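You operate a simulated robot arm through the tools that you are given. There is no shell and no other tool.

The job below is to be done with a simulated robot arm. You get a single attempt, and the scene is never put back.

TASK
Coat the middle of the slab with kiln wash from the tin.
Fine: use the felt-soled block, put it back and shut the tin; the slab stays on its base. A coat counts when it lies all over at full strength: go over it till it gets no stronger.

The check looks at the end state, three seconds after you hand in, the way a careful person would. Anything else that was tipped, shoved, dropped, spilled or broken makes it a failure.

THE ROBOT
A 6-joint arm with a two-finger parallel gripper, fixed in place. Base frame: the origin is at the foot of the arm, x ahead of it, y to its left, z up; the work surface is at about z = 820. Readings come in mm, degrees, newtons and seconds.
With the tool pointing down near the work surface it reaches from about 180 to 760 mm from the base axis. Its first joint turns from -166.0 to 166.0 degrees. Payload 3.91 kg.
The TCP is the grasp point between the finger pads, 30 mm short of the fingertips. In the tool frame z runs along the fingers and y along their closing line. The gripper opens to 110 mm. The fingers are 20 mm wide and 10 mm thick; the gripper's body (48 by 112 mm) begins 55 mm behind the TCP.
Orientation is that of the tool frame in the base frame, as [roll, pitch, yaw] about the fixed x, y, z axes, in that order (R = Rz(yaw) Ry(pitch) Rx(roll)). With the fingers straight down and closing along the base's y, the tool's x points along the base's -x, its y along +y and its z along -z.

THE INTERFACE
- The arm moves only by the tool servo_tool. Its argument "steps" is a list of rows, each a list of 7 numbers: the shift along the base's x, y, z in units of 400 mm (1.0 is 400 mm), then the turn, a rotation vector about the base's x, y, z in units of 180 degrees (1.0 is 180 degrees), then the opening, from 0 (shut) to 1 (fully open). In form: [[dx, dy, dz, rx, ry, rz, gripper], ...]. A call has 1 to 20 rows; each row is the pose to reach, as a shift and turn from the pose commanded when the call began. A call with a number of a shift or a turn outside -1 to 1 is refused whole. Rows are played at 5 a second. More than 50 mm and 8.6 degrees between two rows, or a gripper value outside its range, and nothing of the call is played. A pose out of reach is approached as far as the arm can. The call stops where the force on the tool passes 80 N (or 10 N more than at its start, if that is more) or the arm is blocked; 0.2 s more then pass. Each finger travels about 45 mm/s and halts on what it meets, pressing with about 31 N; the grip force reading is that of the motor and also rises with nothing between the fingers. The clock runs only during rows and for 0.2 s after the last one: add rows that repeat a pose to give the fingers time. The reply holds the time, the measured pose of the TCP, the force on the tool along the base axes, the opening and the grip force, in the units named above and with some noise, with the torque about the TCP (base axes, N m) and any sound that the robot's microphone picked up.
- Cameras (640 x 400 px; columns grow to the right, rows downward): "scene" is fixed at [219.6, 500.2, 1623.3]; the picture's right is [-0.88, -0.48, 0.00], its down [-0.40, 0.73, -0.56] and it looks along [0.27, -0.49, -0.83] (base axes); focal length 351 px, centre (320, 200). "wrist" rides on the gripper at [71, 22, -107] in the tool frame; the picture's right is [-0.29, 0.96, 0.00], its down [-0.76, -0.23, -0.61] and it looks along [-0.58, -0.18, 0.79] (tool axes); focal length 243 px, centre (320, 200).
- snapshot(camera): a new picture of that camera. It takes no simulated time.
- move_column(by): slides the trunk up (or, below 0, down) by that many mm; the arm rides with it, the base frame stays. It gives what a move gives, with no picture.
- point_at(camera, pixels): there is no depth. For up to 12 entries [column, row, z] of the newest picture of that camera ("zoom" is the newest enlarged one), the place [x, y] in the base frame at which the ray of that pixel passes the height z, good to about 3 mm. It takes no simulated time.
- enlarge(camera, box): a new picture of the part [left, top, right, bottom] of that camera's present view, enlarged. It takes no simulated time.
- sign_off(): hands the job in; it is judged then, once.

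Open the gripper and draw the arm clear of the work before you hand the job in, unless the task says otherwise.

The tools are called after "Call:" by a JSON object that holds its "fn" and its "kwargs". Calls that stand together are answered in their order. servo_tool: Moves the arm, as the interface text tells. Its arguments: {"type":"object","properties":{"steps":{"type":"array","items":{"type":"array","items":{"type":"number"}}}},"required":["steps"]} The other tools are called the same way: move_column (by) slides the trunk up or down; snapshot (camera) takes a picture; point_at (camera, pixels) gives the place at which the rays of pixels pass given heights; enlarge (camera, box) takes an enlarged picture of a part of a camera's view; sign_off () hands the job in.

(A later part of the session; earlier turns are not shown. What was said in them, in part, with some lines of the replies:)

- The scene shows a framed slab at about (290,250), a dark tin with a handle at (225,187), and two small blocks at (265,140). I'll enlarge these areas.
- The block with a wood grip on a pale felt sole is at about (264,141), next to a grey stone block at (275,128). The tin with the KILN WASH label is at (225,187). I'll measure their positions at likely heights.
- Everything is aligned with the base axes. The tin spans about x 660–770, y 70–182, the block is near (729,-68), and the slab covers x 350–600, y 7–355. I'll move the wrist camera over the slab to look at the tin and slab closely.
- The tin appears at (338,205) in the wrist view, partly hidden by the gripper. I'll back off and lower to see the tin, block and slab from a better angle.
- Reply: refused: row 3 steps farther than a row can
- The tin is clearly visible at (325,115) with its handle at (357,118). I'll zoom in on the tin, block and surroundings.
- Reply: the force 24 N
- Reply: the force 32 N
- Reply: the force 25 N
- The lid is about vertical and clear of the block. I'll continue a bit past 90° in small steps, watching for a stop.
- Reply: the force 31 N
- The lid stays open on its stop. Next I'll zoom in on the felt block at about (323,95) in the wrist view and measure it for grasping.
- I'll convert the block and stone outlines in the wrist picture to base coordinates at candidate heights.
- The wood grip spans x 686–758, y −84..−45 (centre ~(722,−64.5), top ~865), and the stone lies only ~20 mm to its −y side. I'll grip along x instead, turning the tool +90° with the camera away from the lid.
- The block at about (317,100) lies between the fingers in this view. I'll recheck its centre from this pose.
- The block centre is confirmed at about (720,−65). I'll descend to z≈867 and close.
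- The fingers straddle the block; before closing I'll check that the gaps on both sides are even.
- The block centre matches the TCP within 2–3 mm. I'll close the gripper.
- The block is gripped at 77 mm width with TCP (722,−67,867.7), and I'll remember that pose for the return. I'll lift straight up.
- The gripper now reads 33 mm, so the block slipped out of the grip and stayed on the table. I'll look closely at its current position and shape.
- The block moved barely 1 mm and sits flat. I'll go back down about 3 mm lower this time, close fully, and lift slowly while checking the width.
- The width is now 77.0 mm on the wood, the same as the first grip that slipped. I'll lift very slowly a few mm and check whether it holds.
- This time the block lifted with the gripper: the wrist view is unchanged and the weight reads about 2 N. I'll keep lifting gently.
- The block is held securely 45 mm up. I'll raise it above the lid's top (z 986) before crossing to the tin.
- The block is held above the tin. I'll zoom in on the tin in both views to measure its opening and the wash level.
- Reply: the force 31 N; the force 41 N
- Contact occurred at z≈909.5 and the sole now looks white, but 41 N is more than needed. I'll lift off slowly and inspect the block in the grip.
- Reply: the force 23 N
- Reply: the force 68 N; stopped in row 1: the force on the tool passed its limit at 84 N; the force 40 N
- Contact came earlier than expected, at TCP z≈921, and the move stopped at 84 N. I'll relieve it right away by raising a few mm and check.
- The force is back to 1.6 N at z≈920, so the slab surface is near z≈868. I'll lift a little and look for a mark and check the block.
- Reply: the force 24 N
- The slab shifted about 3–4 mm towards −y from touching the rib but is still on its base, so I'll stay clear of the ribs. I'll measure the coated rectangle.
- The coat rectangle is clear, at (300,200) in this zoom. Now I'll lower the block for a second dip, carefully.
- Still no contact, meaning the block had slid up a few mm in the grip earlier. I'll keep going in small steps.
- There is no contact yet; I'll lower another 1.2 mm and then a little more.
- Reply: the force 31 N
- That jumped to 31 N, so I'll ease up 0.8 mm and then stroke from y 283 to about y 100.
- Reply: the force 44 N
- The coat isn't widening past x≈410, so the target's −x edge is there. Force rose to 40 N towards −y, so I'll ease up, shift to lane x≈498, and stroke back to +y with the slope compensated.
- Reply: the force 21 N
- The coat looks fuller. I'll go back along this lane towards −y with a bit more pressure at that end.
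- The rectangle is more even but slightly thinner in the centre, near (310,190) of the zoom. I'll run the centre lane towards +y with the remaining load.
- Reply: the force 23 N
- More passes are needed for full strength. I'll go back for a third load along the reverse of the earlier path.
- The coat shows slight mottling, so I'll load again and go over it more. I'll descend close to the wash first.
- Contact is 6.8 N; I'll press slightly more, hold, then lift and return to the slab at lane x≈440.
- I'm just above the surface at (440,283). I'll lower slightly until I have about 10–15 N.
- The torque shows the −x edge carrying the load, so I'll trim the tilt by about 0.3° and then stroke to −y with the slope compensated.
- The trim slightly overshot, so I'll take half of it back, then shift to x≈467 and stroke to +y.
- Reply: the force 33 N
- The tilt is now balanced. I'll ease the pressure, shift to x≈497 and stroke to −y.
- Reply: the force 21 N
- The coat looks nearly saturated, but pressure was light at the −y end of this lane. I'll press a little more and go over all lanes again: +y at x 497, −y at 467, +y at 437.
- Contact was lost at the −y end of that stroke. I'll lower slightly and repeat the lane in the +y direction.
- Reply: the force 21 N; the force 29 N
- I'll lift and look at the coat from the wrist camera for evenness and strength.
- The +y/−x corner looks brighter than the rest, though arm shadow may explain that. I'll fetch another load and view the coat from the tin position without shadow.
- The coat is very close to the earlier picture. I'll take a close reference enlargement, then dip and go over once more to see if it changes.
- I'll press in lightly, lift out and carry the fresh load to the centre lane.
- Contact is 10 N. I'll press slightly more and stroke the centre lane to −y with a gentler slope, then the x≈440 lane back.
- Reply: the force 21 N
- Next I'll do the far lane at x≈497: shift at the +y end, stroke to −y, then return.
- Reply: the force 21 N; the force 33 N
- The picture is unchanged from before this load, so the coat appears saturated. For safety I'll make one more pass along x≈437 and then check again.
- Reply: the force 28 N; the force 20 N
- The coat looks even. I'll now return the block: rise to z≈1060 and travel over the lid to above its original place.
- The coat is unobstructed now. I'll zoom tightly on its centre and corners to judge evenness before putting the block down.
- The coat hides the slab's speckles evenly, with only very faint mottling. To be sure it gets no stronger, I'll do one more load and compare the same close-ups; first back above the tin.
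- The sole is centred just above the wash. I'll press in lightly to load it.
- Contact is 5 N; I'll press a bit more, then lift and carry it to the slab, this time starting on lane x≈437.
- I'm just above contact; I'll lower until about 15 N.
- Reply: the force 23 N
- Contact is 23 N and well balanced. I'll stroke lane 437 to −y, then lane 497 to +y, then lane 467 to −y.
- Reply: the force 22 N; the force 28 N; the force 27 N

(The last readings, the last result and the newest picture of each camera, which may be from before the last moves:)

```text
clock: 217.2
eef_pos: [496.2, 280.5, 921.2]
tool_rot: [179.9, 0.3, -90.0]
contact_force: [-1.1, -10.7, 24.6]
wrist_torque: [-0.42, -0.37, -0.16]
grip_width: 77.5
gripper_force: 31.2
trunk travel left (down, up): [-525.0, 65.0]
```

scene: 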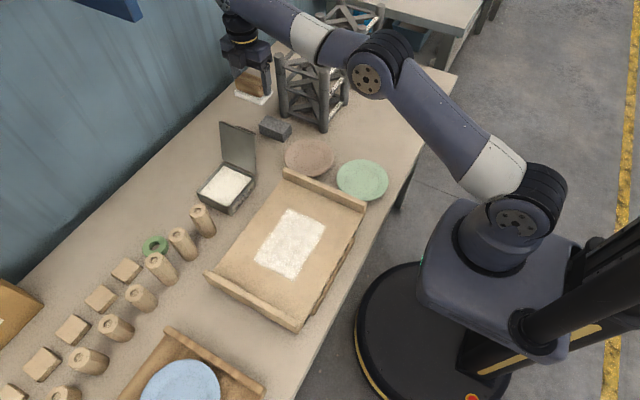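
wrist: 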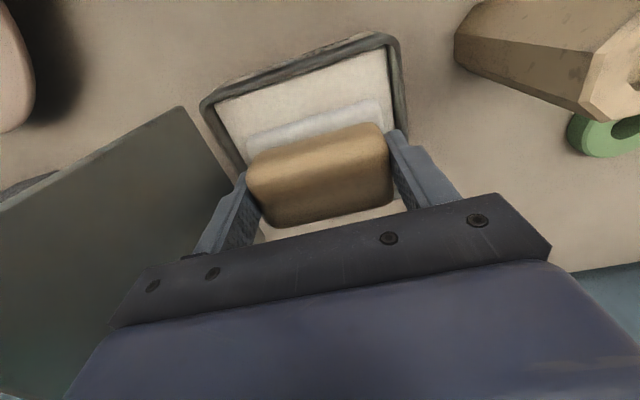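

Forces were a steady 20–26 N. I'll do the centre lane towards −y next and then lift.

Call:
{"fn": "servo_tool", "kwargs": {"steps": [[-0.04, 0, 0, 0, 0, 0, 0], [-0.074, 0, 0, 0, 0, 0, 0], [-0.074, -0.03, 0.0001, 0, 0, 0, 0], [-0.074, -0.06, 0.0002, 0, 0, 0, 0], [-0.074, -0.09, 0.0003, 0, 0, 0, 0], [-0.074, -0.12, 0.0004, 0, 0, 0, 0], [-0.074, -0.15, 0.0005, 0, 0, 0, 0], [-0.074, -0.18, 0.0006, 0, 0, 0, 0], [-0.074, -0.21, 0.0007, 0, 0, 0, 0], [-0.074, -0.24, 0.0008, 0, 0, 0, 0], [-0.074, -0.27, 0.0009, 0, 0, 0, 0], [-0.074, -0.3, 0.001, 0, 0, 0, 0], [-0.074, -0.33, 0.001, 0, 0, 0, 0], [-0.074, -0.36, 0.001, 0, 0, 0, 0], [-0.074, -0.39, 0.001, 0, 0, 0, 0], [-0.074, -0.42, 0.001, 0, 0, 0, 0], [-0.074, -0.45, 0.001, 0, 0, 0, 0], [-0.074, -0.455, 0.001, 0, 0, 0, 0]]}}

Call:
{"fn": "servo_tool", "kwargs": {"steps": [[0, 0, 0.01, 0, 0, 0, 0], [0, 0, 0.05, 0, 0, 0, 0], [0, 0, 0.12, 0, 0, 0, 0], [0, 0, 0.2, 0, 0, 0, 0], [0, 0, 0.28, 0, 0, 0, 0], [0, 0, 0.36, 0, 0, 0, 0], [0, 0, 0.38, 0, 0, 0, 0], [0, 0, 0.38, 0, 0, 0, 0]]}}

Call:
{"fn": "servo_tool", "kwargs": {"steps": [[0.06, -0.03, 0, 0, 0, 0, 0], [0.12, -0.06, 0, 0, 0, 0, 0], [0.18, -0.1, 0, 0, 0, 0, 0], [0.24, -0.14, 0, 0, 0, 0, 0], [0.3, -0.19, 0, 0, 0, 0, 0], [0.36, -0.24, 0, 0, 0, 0, 0], [0.42, -0.28, 0, 0, 0, 0, 0], [0.48, -0.32, 0, 0, 0, 0, 0], [0.54, -0.36, 0, 0, 0, 0, 0], [0.59, -0.4, 0, 0, 0, 0, 0], [0.63, -0.415, 0, 0, 0, 0, 0], [0.638, -0.418, 0, 0, 0, 0, 0], [0.638, -0.418, 0, 0, 0, 0, 0]]}}

Call:
{"fn": "enlarge", "kwargs": {"camera": "scene", "box": [248, 200, 336, 286]}}

Call:
{"fn": "enlarge", "kwargs": {"camera": "scene", "box": [270, 215, 310, 240]}}

Call:
{"fn": "enlarge", "kwargs": {"camera": "scene", "box": [255, 238, 315, 278]}}

```text
clock: 221.0
eef_pos: [467.4, 100.1, 920.5]
tool_rot: [179.8, 0.4, -90.0]
contact_force: [-0.8, 9.3, 21.7]
wrist_torque: [0.36, -0.3, 0.13]
grip_width: 77.3
gripper_force: 30.8
trunk travel left (down, up): [-525.0, 65.0]
```

```text
clock: 222.8
eef_pos: [467.1, 99.7, 1073.2]
tool_rot: [179.8, 0.3, -90.0]
contact_force: [0.0, 0.1, 0.0]
wrist_torque: [0.02, 0.01, 0.02]
grip_width: 77.8
gripper_force: 31.2
trunk travel left (down, up): [-525.0, 65.0]
```

```text
clock: 225.6
eef_pos: [722.7, -67.0, 1071.6]
tool_rot: [179.8, 0.3, -90.0]
contact_force: [-0.2, -0.3, -0.7]
wrist_torque: [-0.02, 0.0, -0.04]
grip_width: 77.6
gripper_force: 31.1
trunk travel left (down, up): [-525.0, 65.0]
```

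```text
4.65 times, centred on (292, 243) of scene
```

zoom: 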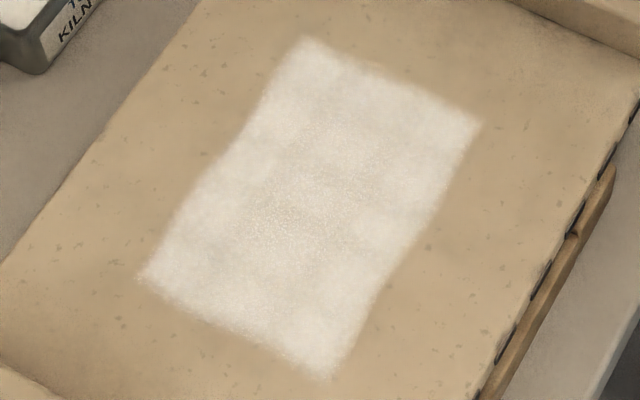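

```text
16.00 times, centred on (290, 228) of scene
```

zoom: 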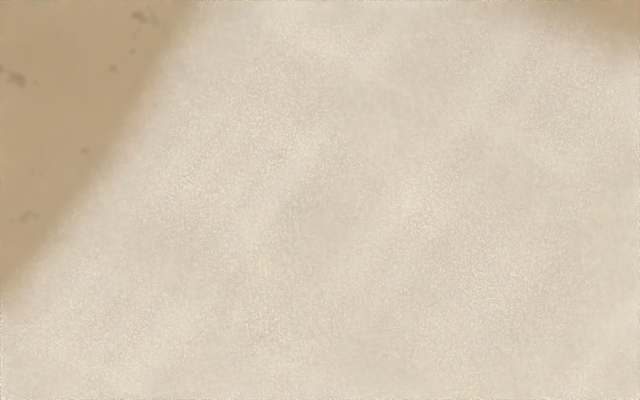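

```text
10.00 times, centred on (285, 258) of scene
```

zoom: 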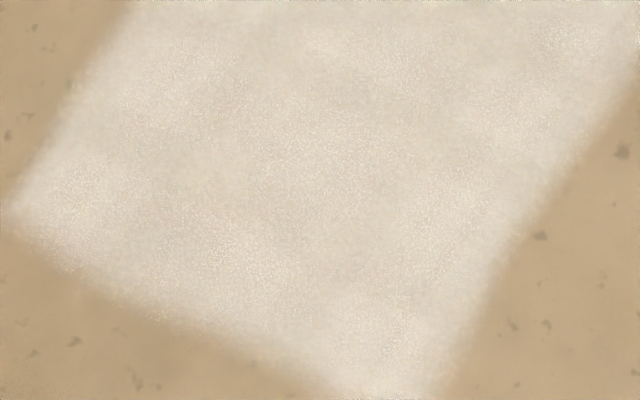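

The close-ups are identical to those before this load, so the coat gets no stronger. I'll lower the block to its original place at (722,−66), slowly near the table.

Call:
{"fn": "servo_tool", "kwargs": {"steps": [[-0.001, 0.001, -0.04, 0, 0, 0, 0], [-0.001, 0.001, -0.12, 0, 0, 0, 0], [-0.001, 0.001, -0.2, 0, 0, 0, 0], [-0.001, 0.001, -0.28, 0, 0, 0, 0], [-0.001, 0.001, -0.36, 0, 0, 0, 0], [-0.001, 0.001, -0.43, 0, 0, 0, 0], [-0.001, 0.001, -0.48, 0, 0, 0, 0], [-0.001, 0.001, -0.499, 0, 0, 0, 0], [-0.001, 0.001, -0.499, 0, 0, 0, 0]]}}

Call:
{"fn": "snapshot", "kwargs": {"camera": "wrist"}}

Call:
{"fn": "enlarge", "kwargs": {"camera": "scene", "box": [240, 105, 300, 165]}}

```text
clock: 227.6
eef_pos: [722.0, -67.2, 873.2]
tool_rot: [179.7, 0.2, -90.0]
contact_force: [0.0, -0.8, -0.4]
wrist_torque: [0.04, -0.05, 0.0]
grip_width: 77.7
gripper_force: 31.0
trunk travel left (down, up): [-525.0, 65.0]
```

```text
taken
```

wrist: 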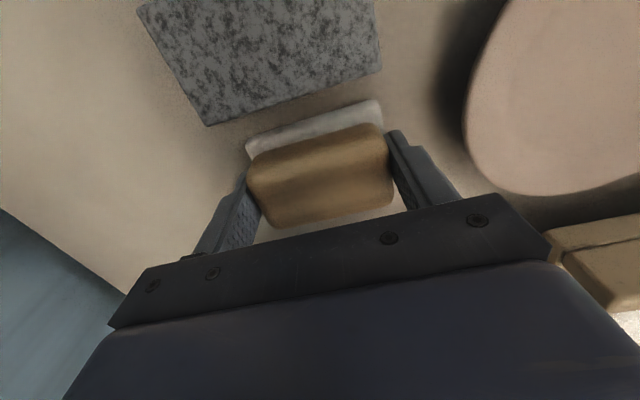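

```text
6.67 times, centred on (270, 135) of scene
```

zoom: 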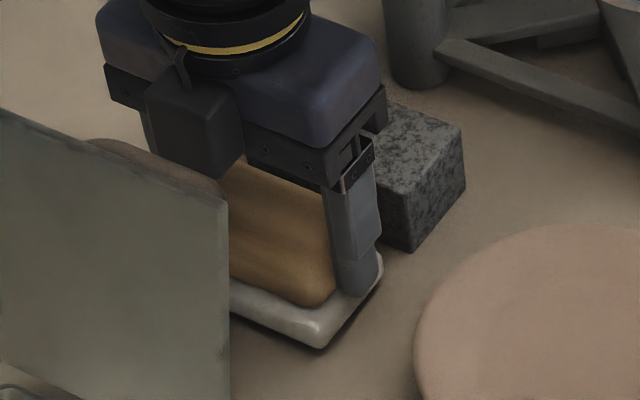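

The block is a few mm above its spot and aligned with the stone as before. I'll lower it in small steps until it touches.

Call:
{"fn": "servo_tool", "kwargs": {"steps": [[0, 0, -0.005, 0, 0, 0, 0], [0, 0, -0.01, 0, 0, 0, 0], [0, 0, -0.013, 0, 0, 0, 0], [0, 0, -0.013, 0, 0, 0, 0]]}}

Call:
{"fn": "servo_tool", "kwargs": {"steps": [[0, 0, -0.004, 0, 0, 0, 0], [0, 0, -0.004, 0, 0, 0, 0]]}}

Call:
{"fn": "servo_tool", "kwargs": {"steps": [[0, 0, -0.003, 0, 0, 0, 0], [0, 0, -0.003, 0, 0, 0, 0]]}}

```text
clock: 228.6
eef_pos: [721.8, -65.2, 865.8]
tool_rot: [179.7, 0.4, -90.0]
contact_force: [-0.1, 0.2, -0.8]
wrist_torque: [0.0, 0.0, -0.02]
grip_width: 77.3
gripper_force: 31.3
trunk travel left (down, up): [-525.0, 65.0]
```

```text
clock: 229.2
eef_pos: [722.7, -65.4, 865.0]
tool_rot: [179.9, 0.3, -90.0]
contact_force: [-0.2, 1.1, 2.1]
wrist_torque: [-0.06, -0.09, 0.0]
grip_width: 77.5
gripper_force: 31.4
trunk travel left (down, up): [-525.0, 65.0]
```

```text
clock: 229.8
eef_pos: [722.5, -66.6, 866.7]
tool_rot: [179.9, 0.1, -89.9]
contact_force: [0.7, -0.7, 12.7]
wrist_torque: [-0.16, 0.05, 0.05]
grip_width: 77.4
gripper_force: 30.9
trunk travel left (down, up): [-525.0, 65.0]
```

The block is seated with 12.7 N. I'll ease off slightly, open fully, and rise straight up slowly.

Call:
{"fn": "servo_tool", "kwargs": {"steps": [[0, 0, 0.002, 0, 0, 0, 0], [0, 0, 0.002, 0, 0, 0, 0.75], [0, 0, 0.002, 0, 0, 0, 0.85], [0, 0, 0.002, 0, 0, 0, 1], [0, 0, 0.002, 0, 0, 0, 1], [0, 0, 0.02, 0, 0, 0, 1], [0, 0, 0.05, 0, 0, 0, 1], [0, 0, 0.1, 0, 0, 0, 1], [0, 0, 0.2, 0, 0, 0, 1], [0, 0, 0.3, 0, 0, 0, 1], [0, 0, 0.4, 0, 0, 0, 1], [0, 0, 0.48, 0, 0, 0, 1], [0, 0, 0.48, 0, 0, 0, 1]]}}

Call:
{"fn": "snapshot", "kwargs": {"camera": "wrist"}}

Call:
{"fn": "enlarge", "kwargs": {"camera": "scene", "box": [240, 105, 300, 165]}}

```text
clock: 232.6
eef_pos: [722.3, -66.4, 1056.0]
tool_rot: [179.7, 0.3, -90.1]
contact_force: [0.2, 0.0, 0.2]
wrist_torque: [-0.02, 0.02, -0.01]
grip_width: 109.8
gripper_force: 0.1
trunk travel left (down, up): [-525.0, 65.0]
```

```text
taken
```

wrist: 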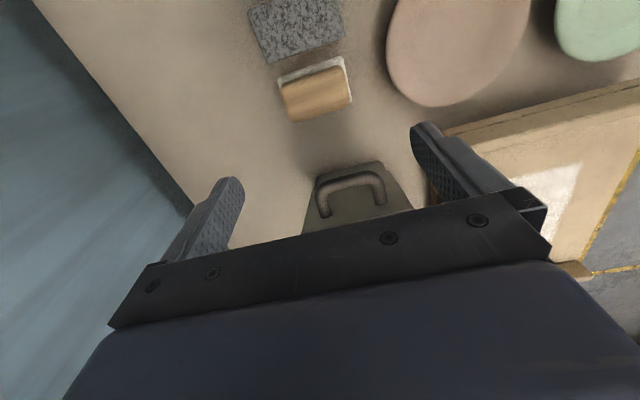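

```text
6.67 times, centred on (270, 135) of scene
```

zoom: 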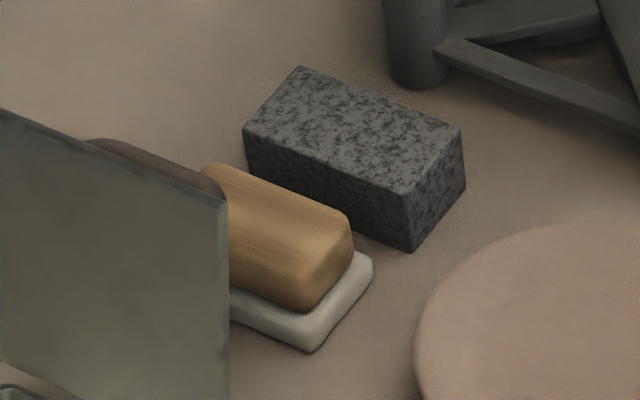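

The block sits flat in its place. I'll compare its corner positions with the original ones.

Call:
{"fn": "point_at", "kwargs": {"camera": "zoom", "pixels": [[312, 352, 820], [373, 260, 832], [203, 165, 865], [347, 212, 865]]}}

Call:
{"fn": "enlarge", "kwargs": {"camera": "wrist", "box": [240, 30, 400, 150]}}

```text
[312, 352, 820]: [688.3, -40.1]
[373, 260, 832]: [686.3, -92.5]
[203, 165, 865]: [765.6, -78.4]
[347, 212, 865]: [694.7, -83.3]
```

```text
3.33 times, centred on (320, 90) of wrist
```

zoom: 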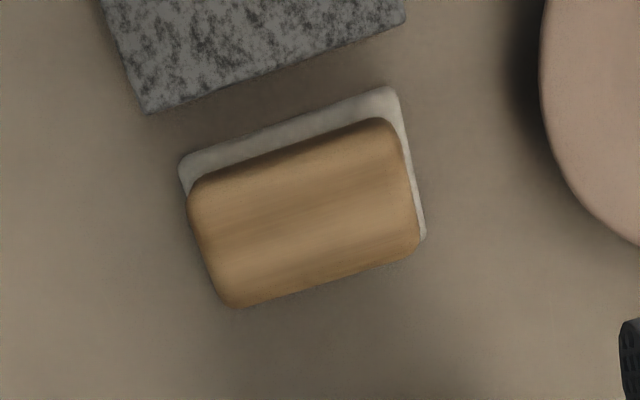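

The block is within about 4 mm of its original position and flat. Now for the lid: I'll turn the tool back to closing along y at this height, above where I released the handle.

Call:
{"fn": "servo_tool", "kwargs": {"steps": [[0, 0, 0, 0, 0, -0.045, 0.9], [0, 0, 0, 0, 0, -0.09, 0.8], [0, 0, 0, 0, 0, -0.135, 0.7], [0, 0, 0, 0, 0, -0.18, 0.6], [-0.004, 0, 0, 0, 0, -0.225, 0.5], [-0.008, 0, 0, 0, 0, -0.27, 0.4], [-0.012, 0, 0, 0, 0, -0.315, 0.3], [-0.016, 0, 0, 0, 0, -0.36, 0.2], [-0.016, -0.001, -0.002, 0, 0, -0.405, 0.17], [-0.016, -0.001, -0.002, 0, 0, -0.45, 0.17], [-0.016, -0.001, -0.002, 0, 0, -0.495, 0.17], [-0.016, -0.001, -0.002, 0, 0, -0.5, 0.17], [-0.016, -0.001, -0.002, 0, 0, -0.5, 0.17]]}}

Call:
{"fn": "snapshot", "kwargs": {"camera": "wrist"}}

```text
clock: 235.4
eef_pos: [716.3, -67.2, 1055.2]
tool_rot: [179.9, 0.3, 180.0]
contact_force: [-0.2, 0.0, 0.8]
wrist_torque: [-0.02, -0.04, -0.01]
grip_width: 18.8
gripper_force: 0.1
trunk travel left (down, up): [-525.0, 65.0]
```

```text
taken
```

wrist: 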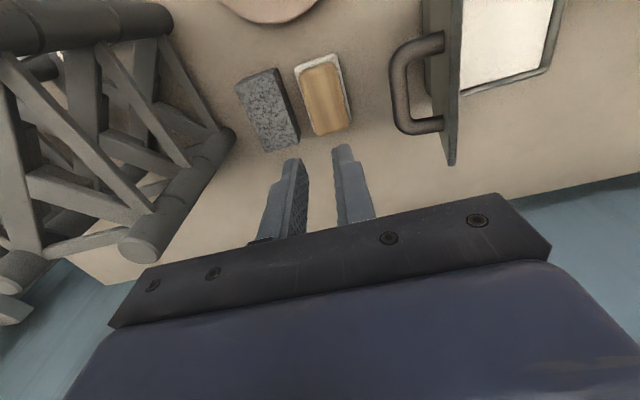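

The view matches the one right after I released the lid. I'll reverse that path to the pre-grasp pose, with a 48° tilt in line with the handle.

Call:
{"fn": "servo_tool", "kwargs": {"steps": [[0, 0, 0, 0.0367, 0, 0, 0.18], [0.0, 0.01, 0, 0.0767, 0, 0, 0.18], [0.0, 0.03, 0, 0.1167, 0, 0, 0.18], [0.0, 0.05, 0, 0.1567, 0, 0, 0.18], [0.0, 0.07, 0, 0.1967, 0, 0, 0.18], [0.0, 0.087, -0.03, 0.2367, 0, 0, 0.18], [0.0, 0.087, -0.11, 0.2667, 0, 0, 0.18], [0.0, 0.087, -0.175, 0.2667, 0, 0, 0.18], [0.0, 0.087, -0.175, 0.2667, 0, 0, 0.18]]}}

Call:
{"fn": "snapshot", "kwargs": {"camera": "wrist"}}

Call:
{"fn": "enlarge", "kwargs": {"camera": "scene", "box": [160, 60, 320, 220]}}

```text
clock: 237.4
eef_pos: [716.3, -31.9, 985.9]
tool_rot: [131.9, 0.1, 179.8]
contact_force: [0.2, -0.1, -0.4]
wrist_torque: [-0.01, 0.01, 0.0]
grip_width: 20.0
gripper_force: 0.1
trunk travel left (down, up): [-525.0, 65.0]
```

```text
taken
```

wrist: 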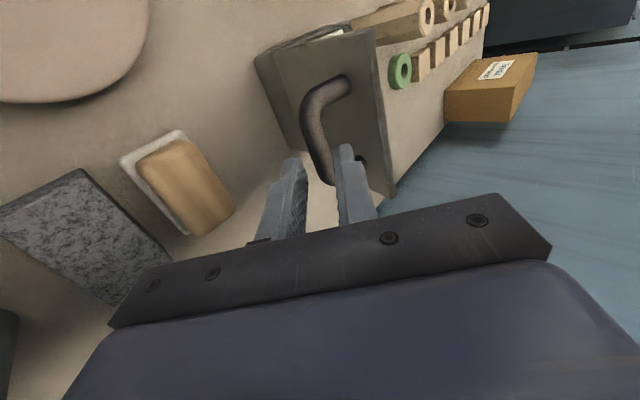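

```text
2.50 times, centred on (240, 140) of scene
```

zoom: 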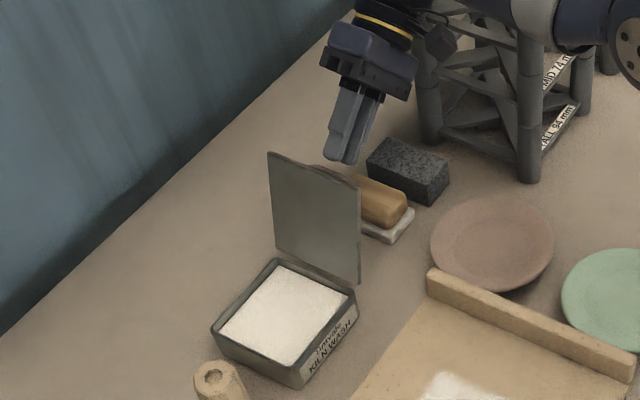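

The handle lies between the fingers ahead. I'll advance along the tool axis in two stages and check the force.

Call:
{"fn": "servo_tool", "kwargs": {"steps": [[0, 0.02, -0.018, 0, 0, 0, 0.18], [0, 0.04, -0.036, 0, 0, 0, 0.18], [0, 0.055, -0.0497, 0, 0, 0, 0.18], [0, 0.055, -0.0497, 0, 0, 0, 0.18]]}}

Call:
{"fn": "enlarge", "kwargs": {"camera": "wrist", "box": [240, 40, 420, 240]}}

```text
clock: 238.4
eef_pos: [716.9, -9.9, 965.8]
tool_rot: [131.8, 0.1, 179.7]
contact_force: [0.7, -0.1, -0.3]
wrist_torque: [0.0, 0.01, 0.0]
grip_width: 19.8
gripper_force: 0.1
trunk travel left (down, up): [-525.0, 65.0]
```

```text
2.00 times, centred on (330, 140) of wrist
```

zoom: 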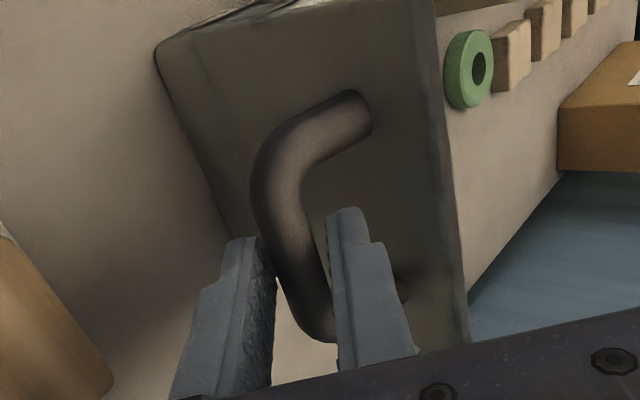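

The fingers straddle the bar with no contact. I'll go the remaining distance and close on the handle.

Call:
{"fn": "servo_tool", "kwargs": {"steps": [[0, 0.015, -0.0135, 0, 0, 0, 0.18], [0, 0.025, -0.0225, 0, 0, 0, 0.18], [0, 0.025, -0.0225, 0, 0, 0, 0.18], [0, 0.025, -0.0225, 0, 0, 0, 0.1], [0, 0.025, -0.0225, 0, 0, 0, 0], [0, 0.025, -0.0225, 0, 0, 0, 0], [0, 0.025, -0.0225, 0, 0, 0, 0]]}}

Call:
{"fn": "enlarge", "kwargs": {"camera": "wrist", "box": [240, 40, 420, 240]}}

```text
clock: 240.0
eef_pos: [715.2, -0.3, 956.7]
tool_rot: [131.8, 0.2, 179.9]
contact_force: [2.1, 0.4, 0.7]
wrist_torque: [0.0, -0.82, 0.55]
grip_width: 13.8
gripper_force: 44.5
trunk travel left (down, up): [-525.0, 65.0]
```

```text
2.00 times, centred on (330, 140) of wrist
```

zoom: 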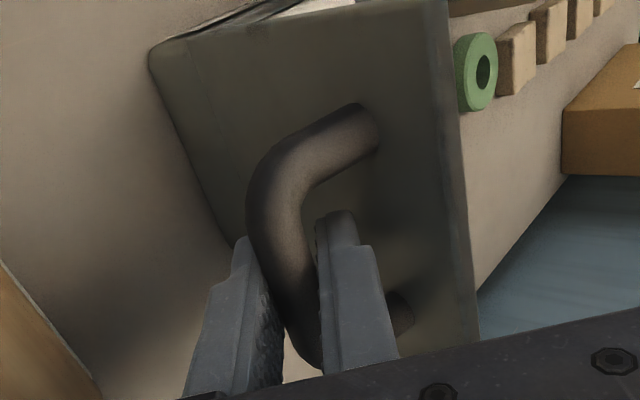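

The handle is gripped at 13.8 mm. I'll reverse the arc: first a short swing to about 100° to check forces.

Call:
{"fn": "servo_tool", "kwargs": {"steps": [[0, 0.009, 0.0062, 0, 0, 0, 0], [0, 0.0179, 0.012, 0, 0, 0, 0], [0, 0.027, 0.0174, 0, 0, 0, 0], [0, 0.0366, 0.0225, 0, 0, 0, 0], [0, 0.0366, 0.0225, 0, 0, 0, 0]]}}

Call:
{"fn": "enlarge", "kwargs": {"camera": "scene", "box": [160, 60, 320, 220]}}

```text
clock: 241.2
eef_pos: [715.8, 15.5, 963.5]
tool_rot: [131.8, 0.1, 179.8]
contact_force: [2.8, 0.6, -4.5]
wrist_torque: [-0.11, -0.21, 1.02]
grip_width: 13.7
gripper_force: 45.1
trunk travel left (down, up): [-525.0, 65.0]
```

```text
2.50 times, centred on (240, 140) of scene
```

zoom: 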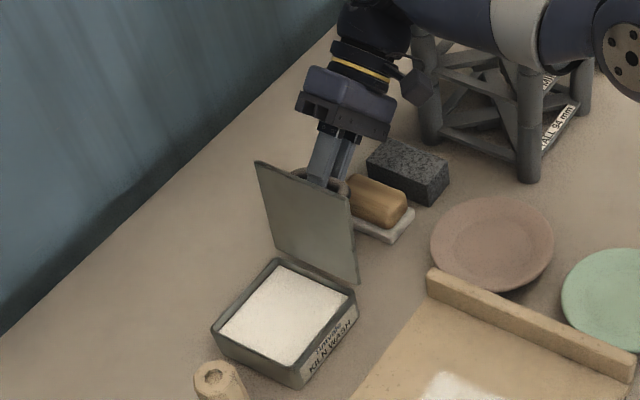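

Forces are low and the lid follows. I'll continue the arc down to about 62°.

Call:
{"fn": "servo_tool", "kwargs": {"steps": [[0, 0.0097, 0.004, 0.0055, 0, 0, 0], [0, 0.0193, 0.0075, 0.0111, 0, 0, 0], [0, 0.0293, 0.0105, 0.0167, 0, 0, 0], [0, 0.0393, 0.0132, 0.0222, 0, 0, 0], [0, 0.0494, 0.0157, 0.0278, 0, 0, 0], [0, 0.0595, 0.0178, 0.0333, 0, 0, 0], [0, 0.0699, 0.0193, 0.0389, 0, 0, 0], [0, 0.0803, 0.0203, 0.0444, 0, 0, 0], [0, 0.0929, 0.021, 0.05, 0, 0, 0], [0, 0.1055, 0.0213, 0.0556, 0, 0, 0], [0, 0.1182, 0.0207, 0.0611, 0, 0, 0], [0, 0.131, 0.0195, 0.0667, 0, 0, 0], [0, 0.1435, 0.0175, 0.0722, 0, 0, 0], [0, 0.156, 0.015, 0.0778, 0, 0, 0], [0, 0.156, 0.015, 0.0778, 0, 0, 0]]}}

Call:
{"fn": "enlarge", "kwargs": {"camera": "scene", "box": [160, 60, 320, 220]}}

Call:
{"fn": "snapshot", "kwargs": {"camera": "wrist"}}

```text
clock: 243.4
eef_pos: [714.9, 37.4, 971.6]
tool_rot: [124.1, 0.3, 179.2]
contact_force: [1.9, -38.2, 1.4]
wrist_torque: [-3.88, -1.11, 1.8]
grip_width: 13.0
gripper_force: 44.8
trunk travel left (down, up): [-525.0, 65.0]
stopped in row 10: the force on the tool passed its limit at 81 N (the readings are from after the stop); the commanded pose is now the measured one
```

```text
2.50 times, centred on (240, 140) of scene
```

zoom: 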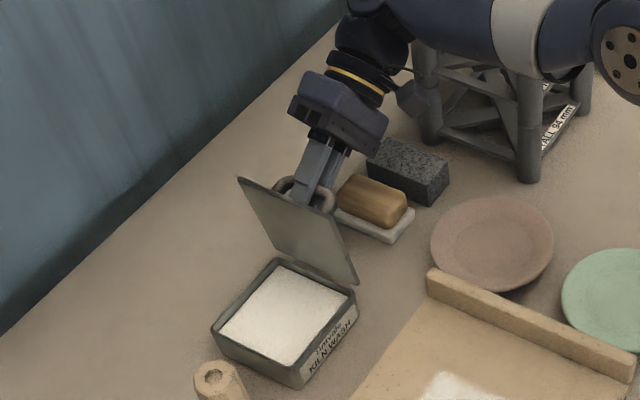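

```text
taken
```

wrist: 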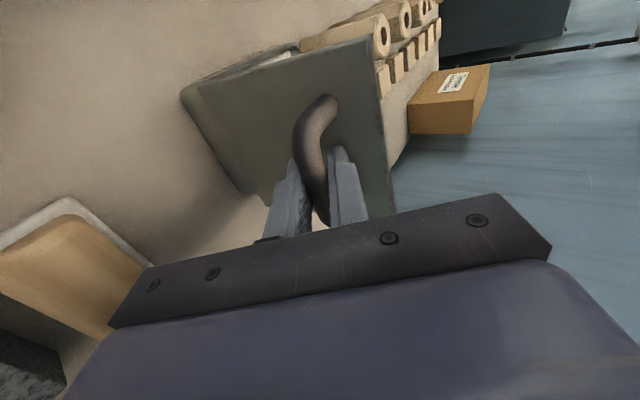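

The move stopped at 81 N with the lid near 88°. The fingertips are inserted too deep and bear on the lid, blocking relative rotation. I'll swing back to about 105°, where the lid rests open, and regrip shallower.

Call:
{"fn": "servo_tool", "kwargs": {"steps": [[0, -0.008, -0.005, -0.0111, 0, 0, 0], [0, -0.018, -0.01, -0.022, 0, 0, 0], [0, -0.028, -0.0138, -0.0333, 0, 0, 0], [0, -0.038, -0.0175, -0.04, 0, 0, 0], [0, -0.0475, -0.022, -0.0444, 0, 0, 0], [0, -0.0475, -0.022, -0.0444, 0, 0, 0]]}}

Call:
{"fn": "enlarge", "kwargs": {"camera": "scene", "box": [160, 60, 320, 220]}}

Call:
{"fn": "enlarge", "kwargs": {"camera": "wrist", "box": [240, 40, 420, 240]}}

```text
clock: 244.8
eef_pos: [714.9, 22.4, 967.3]
tool_rot: [131.6, 0.6, 179.2]
contact_force: [12.8, -13.4, 40.0]
wrist_torque: [0.29, -0.66, 0.36]
grip_width: 13.5
gripper_force: 45.8
trunk travel left (down, up): [-525.0, 65.0]
```

```text
2.50 times, centred on (240, 140) of scene
```

zoom: 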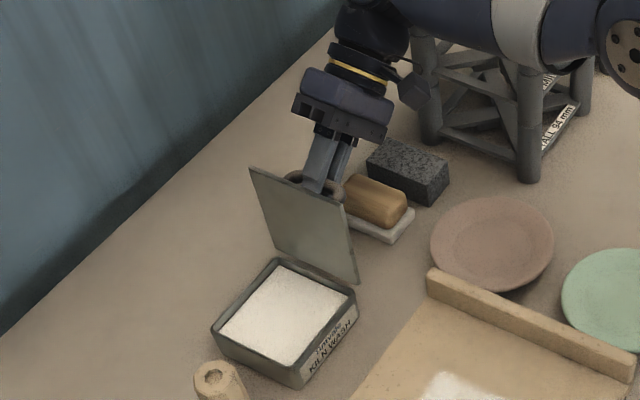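

```text
2.00 times, centred on (330, 140) of wrist
```

zoom: 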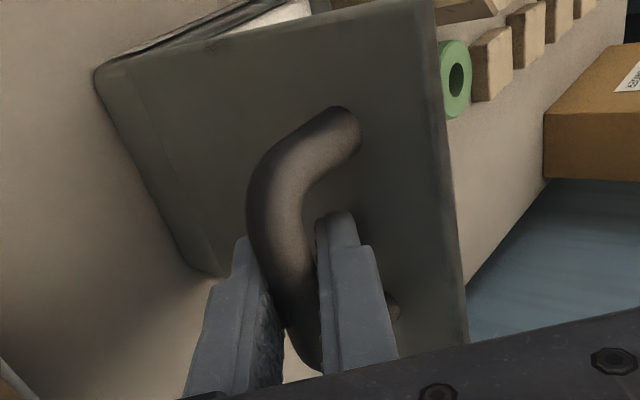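

The lid is at about 97° and the tool is commanded slightly low (Fz +40). I'll relieve z first, then continue to about 106°.

Call:
{"fn": "servo_tool", "kwargs": {"steps": [[0, 0, 0.006, 0, 0, 0, 0], [0, 0, 0.01, 0, 0, 0, 0], [0, 0, 0.01, 0, 0, 0, 0]]}}

Call:
{"fn": "servo_tool", "kwargs": {"steps": [[0, -0.01, -0.004, 0, 0, 0, 0], [0, -0.02, -0.009, 0, 0, 0, 0], [0, -0.03, -0.014, 0, 0, 0, 0], [0, -0.03, -0.014, 0, 0, 0, 0]]}}

```text
clock: 245.6
eef_pos: [715.4, 24.4, 968.7]
tool_rot: [131.7, 0.4, 179.4]
contact_force: [11.4, -11.7, 27.2]
wrist_torque: [-0.14, -1.49, -0.19]
grip_width: 13.4
gripper_force: 45.6
trunk travel left (down, up): [-525.0, 65.0]
```

```text
clock: 246.6
eef_pos: [716.5, 11.1, 962.8]
tool_rot: [131.7, 0.3, 179.4]
contact_force: [12.3, -11.9, 24.6]
wrist_torque: [0.0, -0.7, 0.44]
grip_width: 13.4
gripper_force: 45.0
trunk travel left (down, up): [-525.0, 65.0]
```

The lid is at about 104°. I'll move a bit further towards the stop and then open slightly to release.

Call:
{"fn": "servo_tool", "kwargs": {"steps": [[0, -0.01, -0.004, 0, 0, 0, 0], [0, -0.018, -0.009, 0, 0, 0, 0], [0, -0.018, -0.009, 0, 0, 0, 0]]}}

Call:
{"fn": "servo_tool", "kwargs": {"steps": [[0, 0, 0, 0, 0, 0, 0.16], [0, 0, 0, 0, 0, 0, 0.18], [0, 0, 0, 0, 0, 0, 0.18]]}}

Call:
{"fn": "enlarge", "kwargs": {"camera": "wrist", "box": [240, 40, 420, 240]}}

```text
clock: 247.4
eef_pos: [714.5, 3.7, 957.2]
tool_rot: [131.7, 0.1, 179.4]
contact_force: [10.5, -14.0, 21.2]
wrist_torque: [0.04, -0.88, 0.34]
grip_width: 13.8
gripper_force: 44.8
trunk travel left (down, up): [-525.0, 65.0]
```

```text
clock: 248.2
eef_pos: [714.0, 5.0, 955.5]
tool_rot: [131.6, -0.1, 179.6]
contact_force: [-4.0, -12.3, 5.3]
wrist_torque: [-0.66, -0.12, 0.45]
grip_width: 18.0
gripper_force: 0.1
trunk travel left (down, up): [-525.0, 65.0]
```

```text
2.00 times, centred on (330, 140) of wrist
```

zoom: 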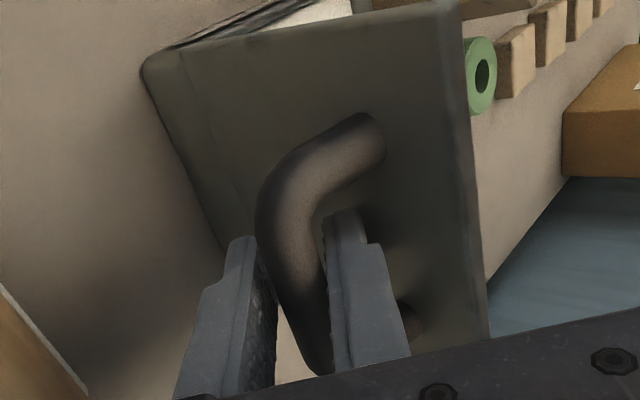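

The fingers are open to 18 mm with a slight residual contact on the lid. I'll retract about 7 mm along the tool axis and check.

Call:
{"fn": "servo_tool", "kwargs": {"steps": [[0, -0.007, 0.0063, 0, 0, 0, 0.18], [0, -0.013, 0.0117, 0, 0, 0, 0.18], [0, -0.013, 0.0117, 0, 0, 0, 0.18]]}}

Call:
{"fn": "enlarge", "kwargs": {"camera": "wrist", "box": [240, 40, 420, 240]}}

Call:
{"fn": "enlarge", "kwargs": {"camera": "scene", "box": [160, 60, 320, 220]}}

```text
clock: 249.0
eef_pos: [715.7, 1.6, 961.9]
tool_rot: [131.6, 0.1, 179.5]
contact_force: [-0.4, 0.6, -0.6]
wrist_torque: [0.0, -0.03, -0.01]
grip_width: 19.5
gripper_force: 0.1
trunk travel left (down, up): [-525.0, 65.0]
```

```text
2.00 times, centred on (330, 140) of wrist
```

zoom: 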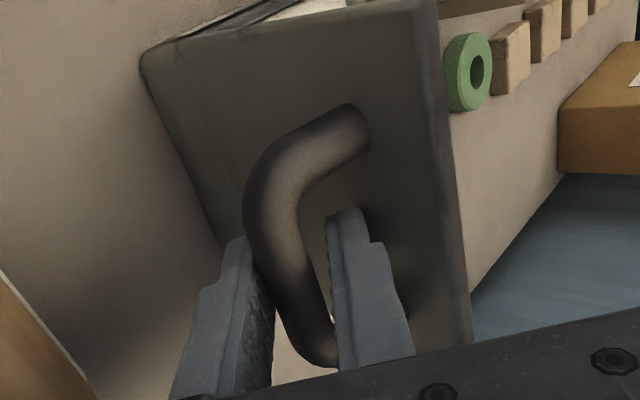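

```text
2.50 times, centred on (240, 140) of scene
```

zoom: 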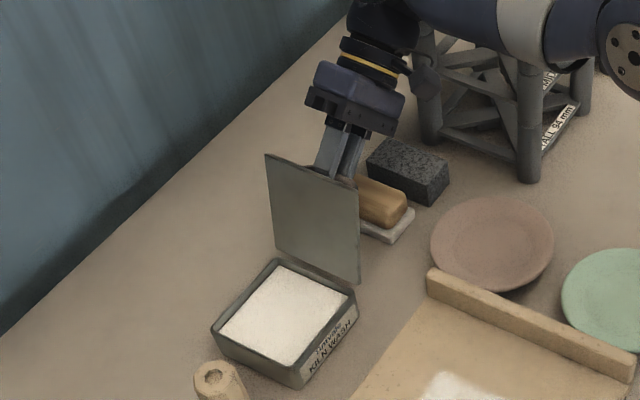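

The tool is free with zero force and the lid rests open. I'll centre on the bar with a shallower grip, about 13 mm from the TCP, and close again.

Call:
{"fn": "servo_tool", "kwargs": {"steps": [[0, -0.005, -0.003, 0, 0, 0, 0.18], [0, -0.0098, -0.006, 0, 0, 0, 0.18], [0, -0.0098, -0.006, 0, 0, 0, 0.18]]}}

Call:
{"fn": "servo_tool", "kwargs": {"steps": [[0, 0, 0, 0, 0, 0, 0.12], [0, 0, 0, 0, 0, 0, 0.0], [0, 0, 0, 0, 0, 0, 0.0], [0, 0, 0, 0, 0, 0, 0.0]]}}

Call:
{"fn": "enlarge", "kwargs": {"camera": "wrist", "box": [240, 40, 420, 240]}}

```text
clock: 249.8
eef_pos: [713.5, -1.9, 958.8]
tool_rot: [131.7, -0.1, 179.5]
contact_force: [-0.2, -0.8, -0.3]
wrist_torque: [-0.01, 0.02, 0.02]
grip_width: 19.8
gripper_force: 0.1
trunk travel left (down, up): [-525.0, 65.0]
```

```text
clock: 250.8
eef_pos: [715.0, -3.0, 960.1]
tool_rot: [131.7, 0.1, 179.5]
contact_force: [1.4, 3.3, 3.2]
wrist_torque: [0.08, -0.68, 0.7]
grip_width: 13.5
gripper_force: 44.3
trunk travel left (down, up): [-525.0, 65.0]
```

```text
2.00 times, centred on (330, 140) of wrist
```

zoom: 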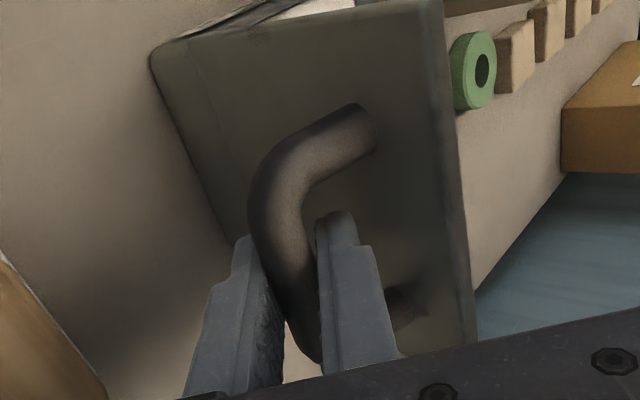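

The grip is good with low forces. I'll swing the lid closed keeping the tool tilt constant, so the bar simply turns in the pads; first to about 90°.

Call:
{"fn": "servo_tool", "kwargs": {"steps": [[0, 0.009, 0.006, 0, 0, 0, 0], [0, 0.0179, 0.0118, 0, 0, 0, 0], [0, 0.027, 0.0172, 0, 0, 0, 0], [0, 0.0368, 0.0223, 0, 0, 0, 0], [0, 0.0466, 0.0267, 0, 0, 0, 0], [0, 0.0565, 0.0308, 0, 0, 0, 0], [0, 0.0667, 0.0345, 0, 0, 0, 0], [0, 0.0769, 0.0378, 0, 0, 0, 0], [0, 0.0769, 0.0378, 0, 0, 0, 0]]}}

Call:
{"fn": "enlarge", "kwargs": {"camera": "scene", "box": [160, 60, 320, 220]}}

```text
clock: 252.8
eef_pos: [714.8, 28.2, 973.7]
tool_rot: [131.8, 0.0, 179.5]
contact_force: [-0.7, -0.4, -1.6]
wrist_torque: [-0.12, -0.55, 0.53]
grip_width: 13.6
gripper_force: 45.0
trunk travel left (down, up): [-525.0, 65.0]
```

```text
2.50 times, centred on (240, 140) of scene
```

zoom: 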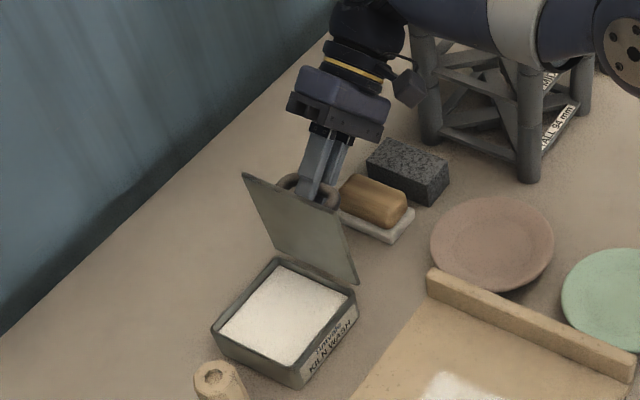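

Forces are near zero at about 90°. I'll continue to about 50° on the same arc.

Call:
{"fn": "servo_tool", "kwargs": {"steps": [[0, 0.0105, 0.0027, 0, 0, 0, 0], [0, 0.0209, 0.005, 0, 0, 0, 0], [0, 0.0315, 0.0067, 0, 0, 0, 0], [0, 0.0421, 0.0082, 0, 0, 0, 0], [0, 0.0528, 0.0091, 0, 0, 0, 0], [0, 0.0636, 0.0097, 0, 0, 0, 0], [0, 0.0743, 0.0096, 0, 0, 0, 0], [0, 0.0851, 0.0092, 0, 0, 0, 0], [0, 0.0851, 0.0092, 0, 0, 0, 0]]}}

Call:
{"fn": "servo_tool", "kwargs": {"steps": [[0, 0.0107, -0.0011, 0, 0, 0, 0], [0, 0.0213, -0.0025, 0, 0, 0, 0], [0, 0.0319, -0.0043, 0, 0, 0, 0], [0, 0.0425, -0.0065, 0, 0, 0, 0], [0, 0.0527, -0.0094, 0, 0, 0, 0], [0, 0.063, -0.0127, 0, 0, 0, 0], [0, 0.073, -0.0164, 0, 0, 0, 0], [0, 0.083, -0.0205, 0, 0, 0, 0], [0, 0.083, -0.0205, 0, 0, 0, 0]]}}

Call:
{"fn": "enlarge", "kwargs": {"camera": "scene", "box": [160, 60, 320, 220]}}

Call:
{"fn": "snapshot", "kwargs": {"camera": "wrist"}}

```text
clock: 254.8
eef_pos: [714.3, 60.3, 977.4]
tool_rot: [131.7, 0.0, 179.5]
contact_force: [-0.9, -1.5, -1.4]
wrist_torque: [-0.13, -0.38, 0.32]
grip_width: 13.4
gripper_force: 44.9
trunk travel left (down, up): [-525.0, 65.0]
```

```text
clock: 256.8
eef_pos: [715.2, 95.9, 969.6]
tool_rot: [131.6, 0.1, 179.5]
contact_force: [2.4, 0.2, 4.3]
wrist_torque: [-0.08, -0.23, -0.02]
grip_width: 13.4
gripper_force: 45.6
trunk travel left (down, up): [-525.0, 65.0]
```

```text
2.50 times, centred on (240, 140) of scene
```

zoom: 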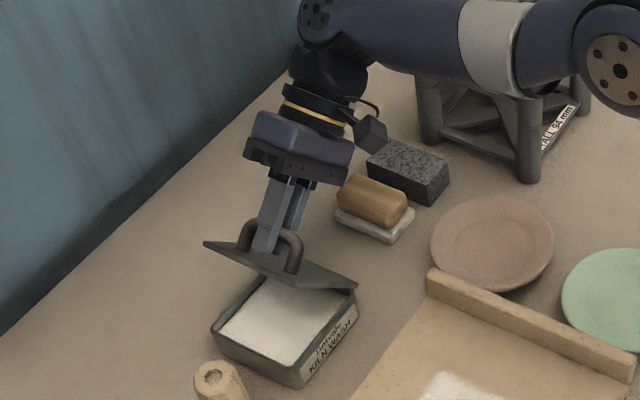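

```text
taken
```

wrist: 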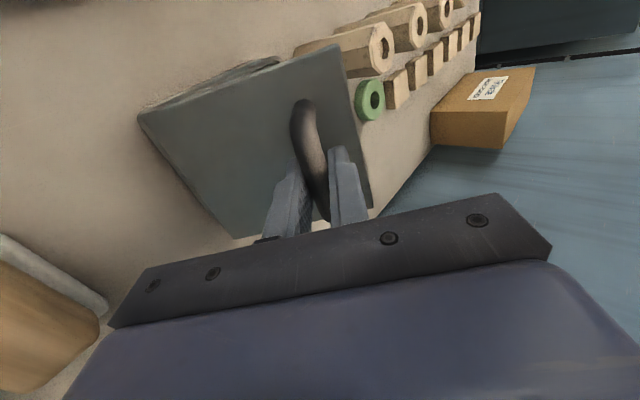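

Everything follows the arc well. I'll now rotate tool and lid together from 50° down to about 5°.

Call:
{"fn": "servo_tool", "kwargs": {"steps": [[0, 0.0211, -0.0075, -0.0267, 0, 0, 0], [0, 0.0415, -0.017, -0.0533, 0, 0, 0], [0, 0.061, -0.0283, -0.08, 0, 0, 0], [0, 0.0795, -0.0408, -0.1067, 0, 0, 0], [0, 0.097, -0.0553, -0.1333, 0, 0, 0], [0, 0.1128, -0.071, -0.16, 0, 0, 0], [0, 0.1275, -0.088, -0.1867, 0, 0, 0], [0, 0.1403, -0.1065, -0.2133, 0, 0, 0], [0, 0.1518, -0.1255, -0.24, 0, 0, 0], [0, 0.1518, -0.1255, -0.24, 0, 0, 0]]}}

Call:
{"fn": "enlarge", "kwargs": {"camera": "scene", "box": [160, 100, 280, 220]}}

```text
clock: 259.0
eef_pos: [715.3, 156.3, 920.0]
tool_rot: [175.0, 0.4, 179.6]
contact_force: [3.7, 4.8, 0.2]
wrist_torque: [0.11, -0.39, 0.18]
grip_width: 13.4
gripper_force: 44.9
trunk travel left (down, up): [-525.0, 65.0]
```

```text
3.33 times, centred on (220, 160) of scene
```

zoom: 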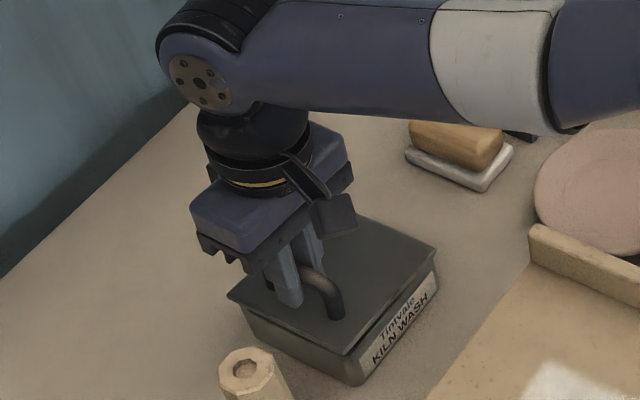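

The lid is almost shut, at about 5°. I'll lower it the rest of the way and press lightly to seat it.

Call:
{"fn": "servo_tool", "kwargs": {"steps": [[0, 0.006, -0.0123, -0.016, 0, 0, 0], [0, 0.0096, -0.0205, -0.0267, 0, 0, 0], [0, 0.0096, -0.0205, -0.0267, 0, 0, 0]]}}

Call:
{"fn": "servo_tool", "kwargs": {"steps": [[0, 0, -0.003, 0, 0, 0, 0], [0, 0, -0.003, 0, 0, 0, 0]]}}

Call:
{"fn": "enlarge", "kwargs": {"camera": "scene", "box": [160, 100, 280, 220]}}

```text
clock: 259.8
eef_pos: [715.3, 159.9, 911.5]
tool_rot: [179.7, 0.5, 179.7]
contact_force: [5.5, 4.7, 5.5]
wrist_torque: [-0.06, 0.62, 0.26]
grip_width: 13.4
gripper_force: 44.5
trunk travel left (down, up): [-525.0, 65.0]
```

```text
clock: 260.4
eef_pos: [713.8, 159.6, 911.3]
tool_rot: [179.6, 0.5, 179.7]
contact_force: [4.9, 6.6, 13.0]
wrist_torque: [0.01, 1.24, 0.21]
grip_width: 13.5
gripper_force: 45.2
trunk travel left (down, up): [-525.0, 65.0]
```

```text
3.33 times, centred on (220, 160) of scene
```

zoom: 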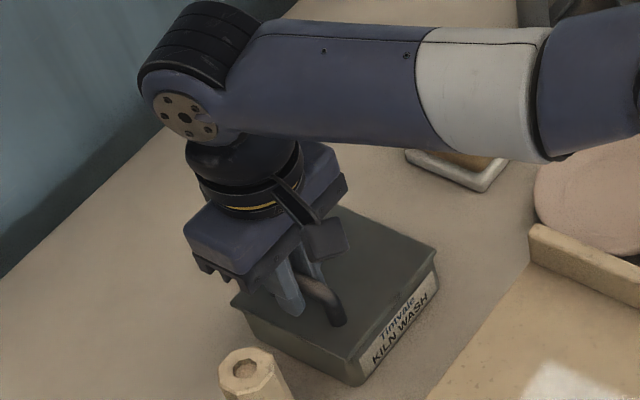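

The lid is seated, with the tool pressing 13 N. I'll ease off, open the fingers, and rise straight up.

Call:
{"fn": "servo_tool", "kwargs": {"steps": [[0, 0, 0.003, 0, 0, 0, 0], [0, 0, 0.003, 0, 0, 0, 0.2], [0, 0, 0.003, 0, 0, 0, 0.4], [0, 0, 0.003, 0, 0, 0, 0.5], [0, 0, 0.003, 0, 0, 0, 0.5], [0, 0, 0.05, 0, 0, 0, 0.5], [0, 0, 0.12, 0, 0, 0, 0.5], [0, 0, 0.22, 0, 0, 0, 0.6], [0, 0, 0.32, 0, 0, 0, 0.8], [0, 0, 0.42, 0, 0, 0, 1], [-0.1, 0, 0.45, 0, 0, 0, 1], [-0.2, 0, 0.45, 0, 0, 0, 1], [-0.2, 0, 0.45, 0, 0, 0, 1]]}}

Call:
{"fn": "snapshot", "kwargs": {"camera": "scene"}}

Call:
{"fn": "snapshot", "kwargs": {"camera": "wrist"}}

Call:
{"fn": "enlarge", "kwargs": {"camera": "scene", "box": [180, 100, 340, 220]}}

```text
clock: 263.2
eef_pos: [635.1, 158.9, 1089.2]
tool_rot: [179.9, 0.4, 179.7]
contact_force: [0.2, 0.2, -0.6]
wrist_torque: [0.03, 0.0, -0.01]
grip_width: 110.0
gripper_force: 0.0
trunk travel left (down, up): [-525.0, 65.0]
```

```text
taken
```

scene: 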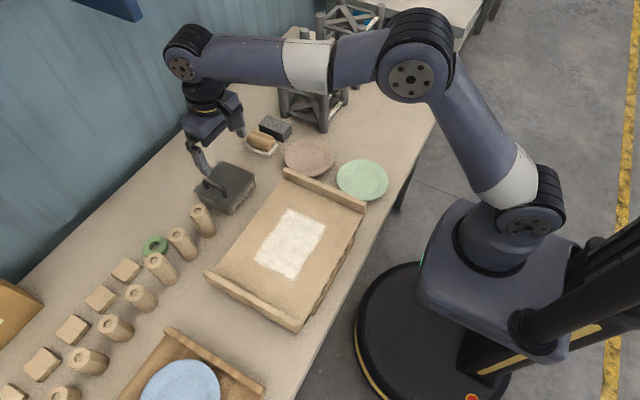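

```text
taken
```

wrist: 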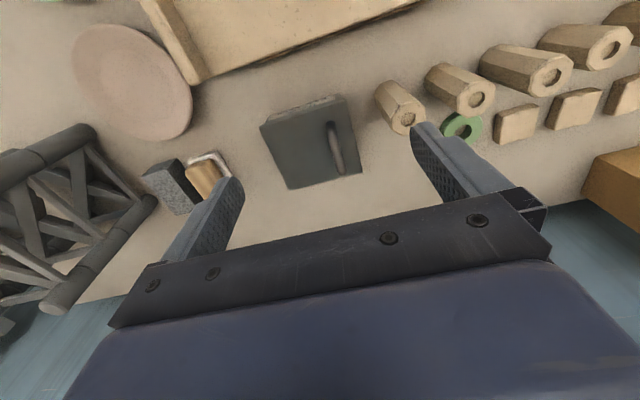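

```text
3.33 times, centred on (260, 160) of scene
```

zoom: 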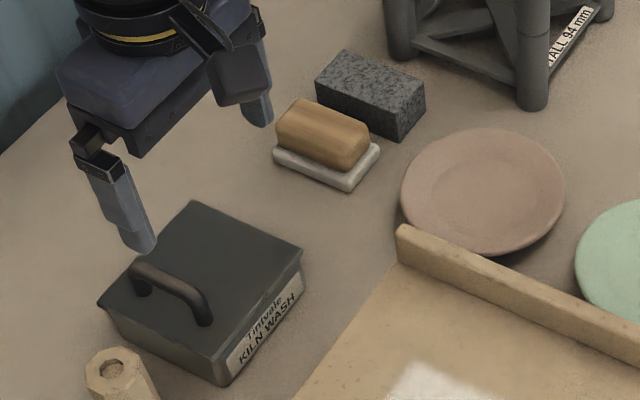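

The tin is shut at its original position, the block is in its place, and the coat is visible. I'll draw the arm back towards its start pose and do a last inspection.

Call:
{"fn": "servo_tool", "kwargs": {"steps": [[-0.06, -0.04, 0.03, 0, 0, 0, 1], [-0.13, -0.09, 0.06, 0, 0, 0, 1], [-0.2, -0.14, 0.09, 0, 0, 0, 1], [-0.27, -0.19, 0.12, 0, 0, 0, 1], [-0.34, -0.24, 0.15, 0, 0, 0, 1], [-0.41, -0.29, 0.18, 0, 0, 0, 1], [-0.48, -0.34, 0.21, 0, 0, 0, 1], [-0.55, -0.39, 0.24, 0, 0, 0, 1], [-0.59, -0.44, 0.245, 0, 0, 0, 1], [-0.59, -0.44, 0.245, 0, 0, 0, 1]]}}

Call:
{"fn": "snapshot", "kwargs": {"camera": "scene"}}

Call:
{"fn": "enlarge", "kwargs": {"camera": "scene", "box": [180, 150, 420, 340]}}

Call:
{"fn": "enlarge", "kwargs": {"camera": "scene", "box": [180, 100, 340, 220]}}

```text
clock: 265.4
eef_pos: [397.4, -16.5, 1187.7]
tool_rot: [179.7, 0.3, 179.8]
contact_force: [-0.5, 0.2, -0.1]
wrist_torque: [-0.03, 0.0, 0.0]
grip_width: 109.8
gripper_force: 0.0
trunk travel left (down, up): [-525.0, 65.0]
```

```text
taken
```

scene: 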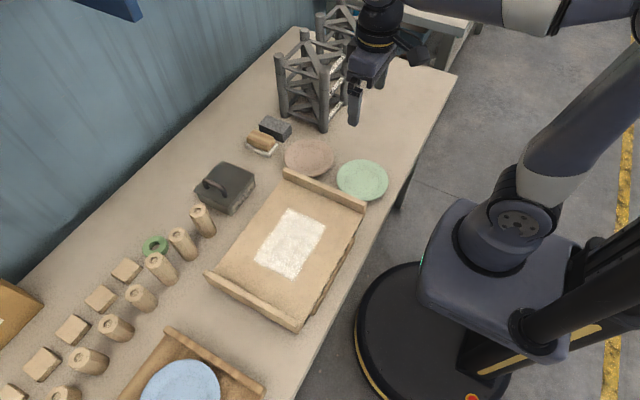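

```text
2.11 times, centred on (300, 245) of scene
```

zoom: 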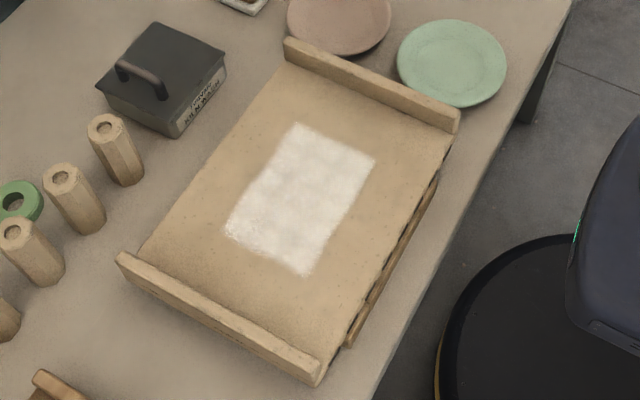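

```text
3.33 times, centred on (260, 160) of scene
```

zoom: 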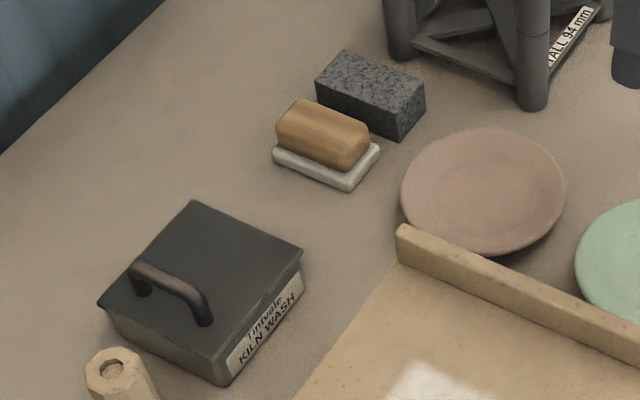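

The final pictures show the following:
- **Coat:** even and saturated over the slab's middle.
- **Slab:** on its base, shifted only a few mm.
- **Block:** flat in its original place.
- **Tin:** shut and unmoved.
- **Arm:** clear of the work, with the gripper open.

I'm handing in.

Call:
{"fn": "sign_off", "kwargs": {}}

```text
The job is handed in.
```

The middle of the slab is coated with kiln wash, the felt block is back in its place, the tin is shut, and I've handed the job in. I don't know the check's result yet.

- **Coat:** it covers a rectangle in the middle, about 113 by 160 mm. The wash only took within that area. The last load changed nothing in the close-up pictures, so I judged it at full strength. Very faint mottling remains.
- **Slab:** it is still on its base, but it slid a few mm sideways when the block touched one of its end ribs on the first full stroke.
- **Block:** it sits flat within about 5 mm of where it started, with wash still on the sole. My first attempt to lift it slipped, but it stayed on the table.
- **Tin:** it is in its original position with the lid fully down. One closing attempt stopped at the force limit, so I regripped the handle and closed it smoothly.

Nothing else looks moved, tipped or spilled in the final pictures. The gripper is open and the arm is back near its starting pose.
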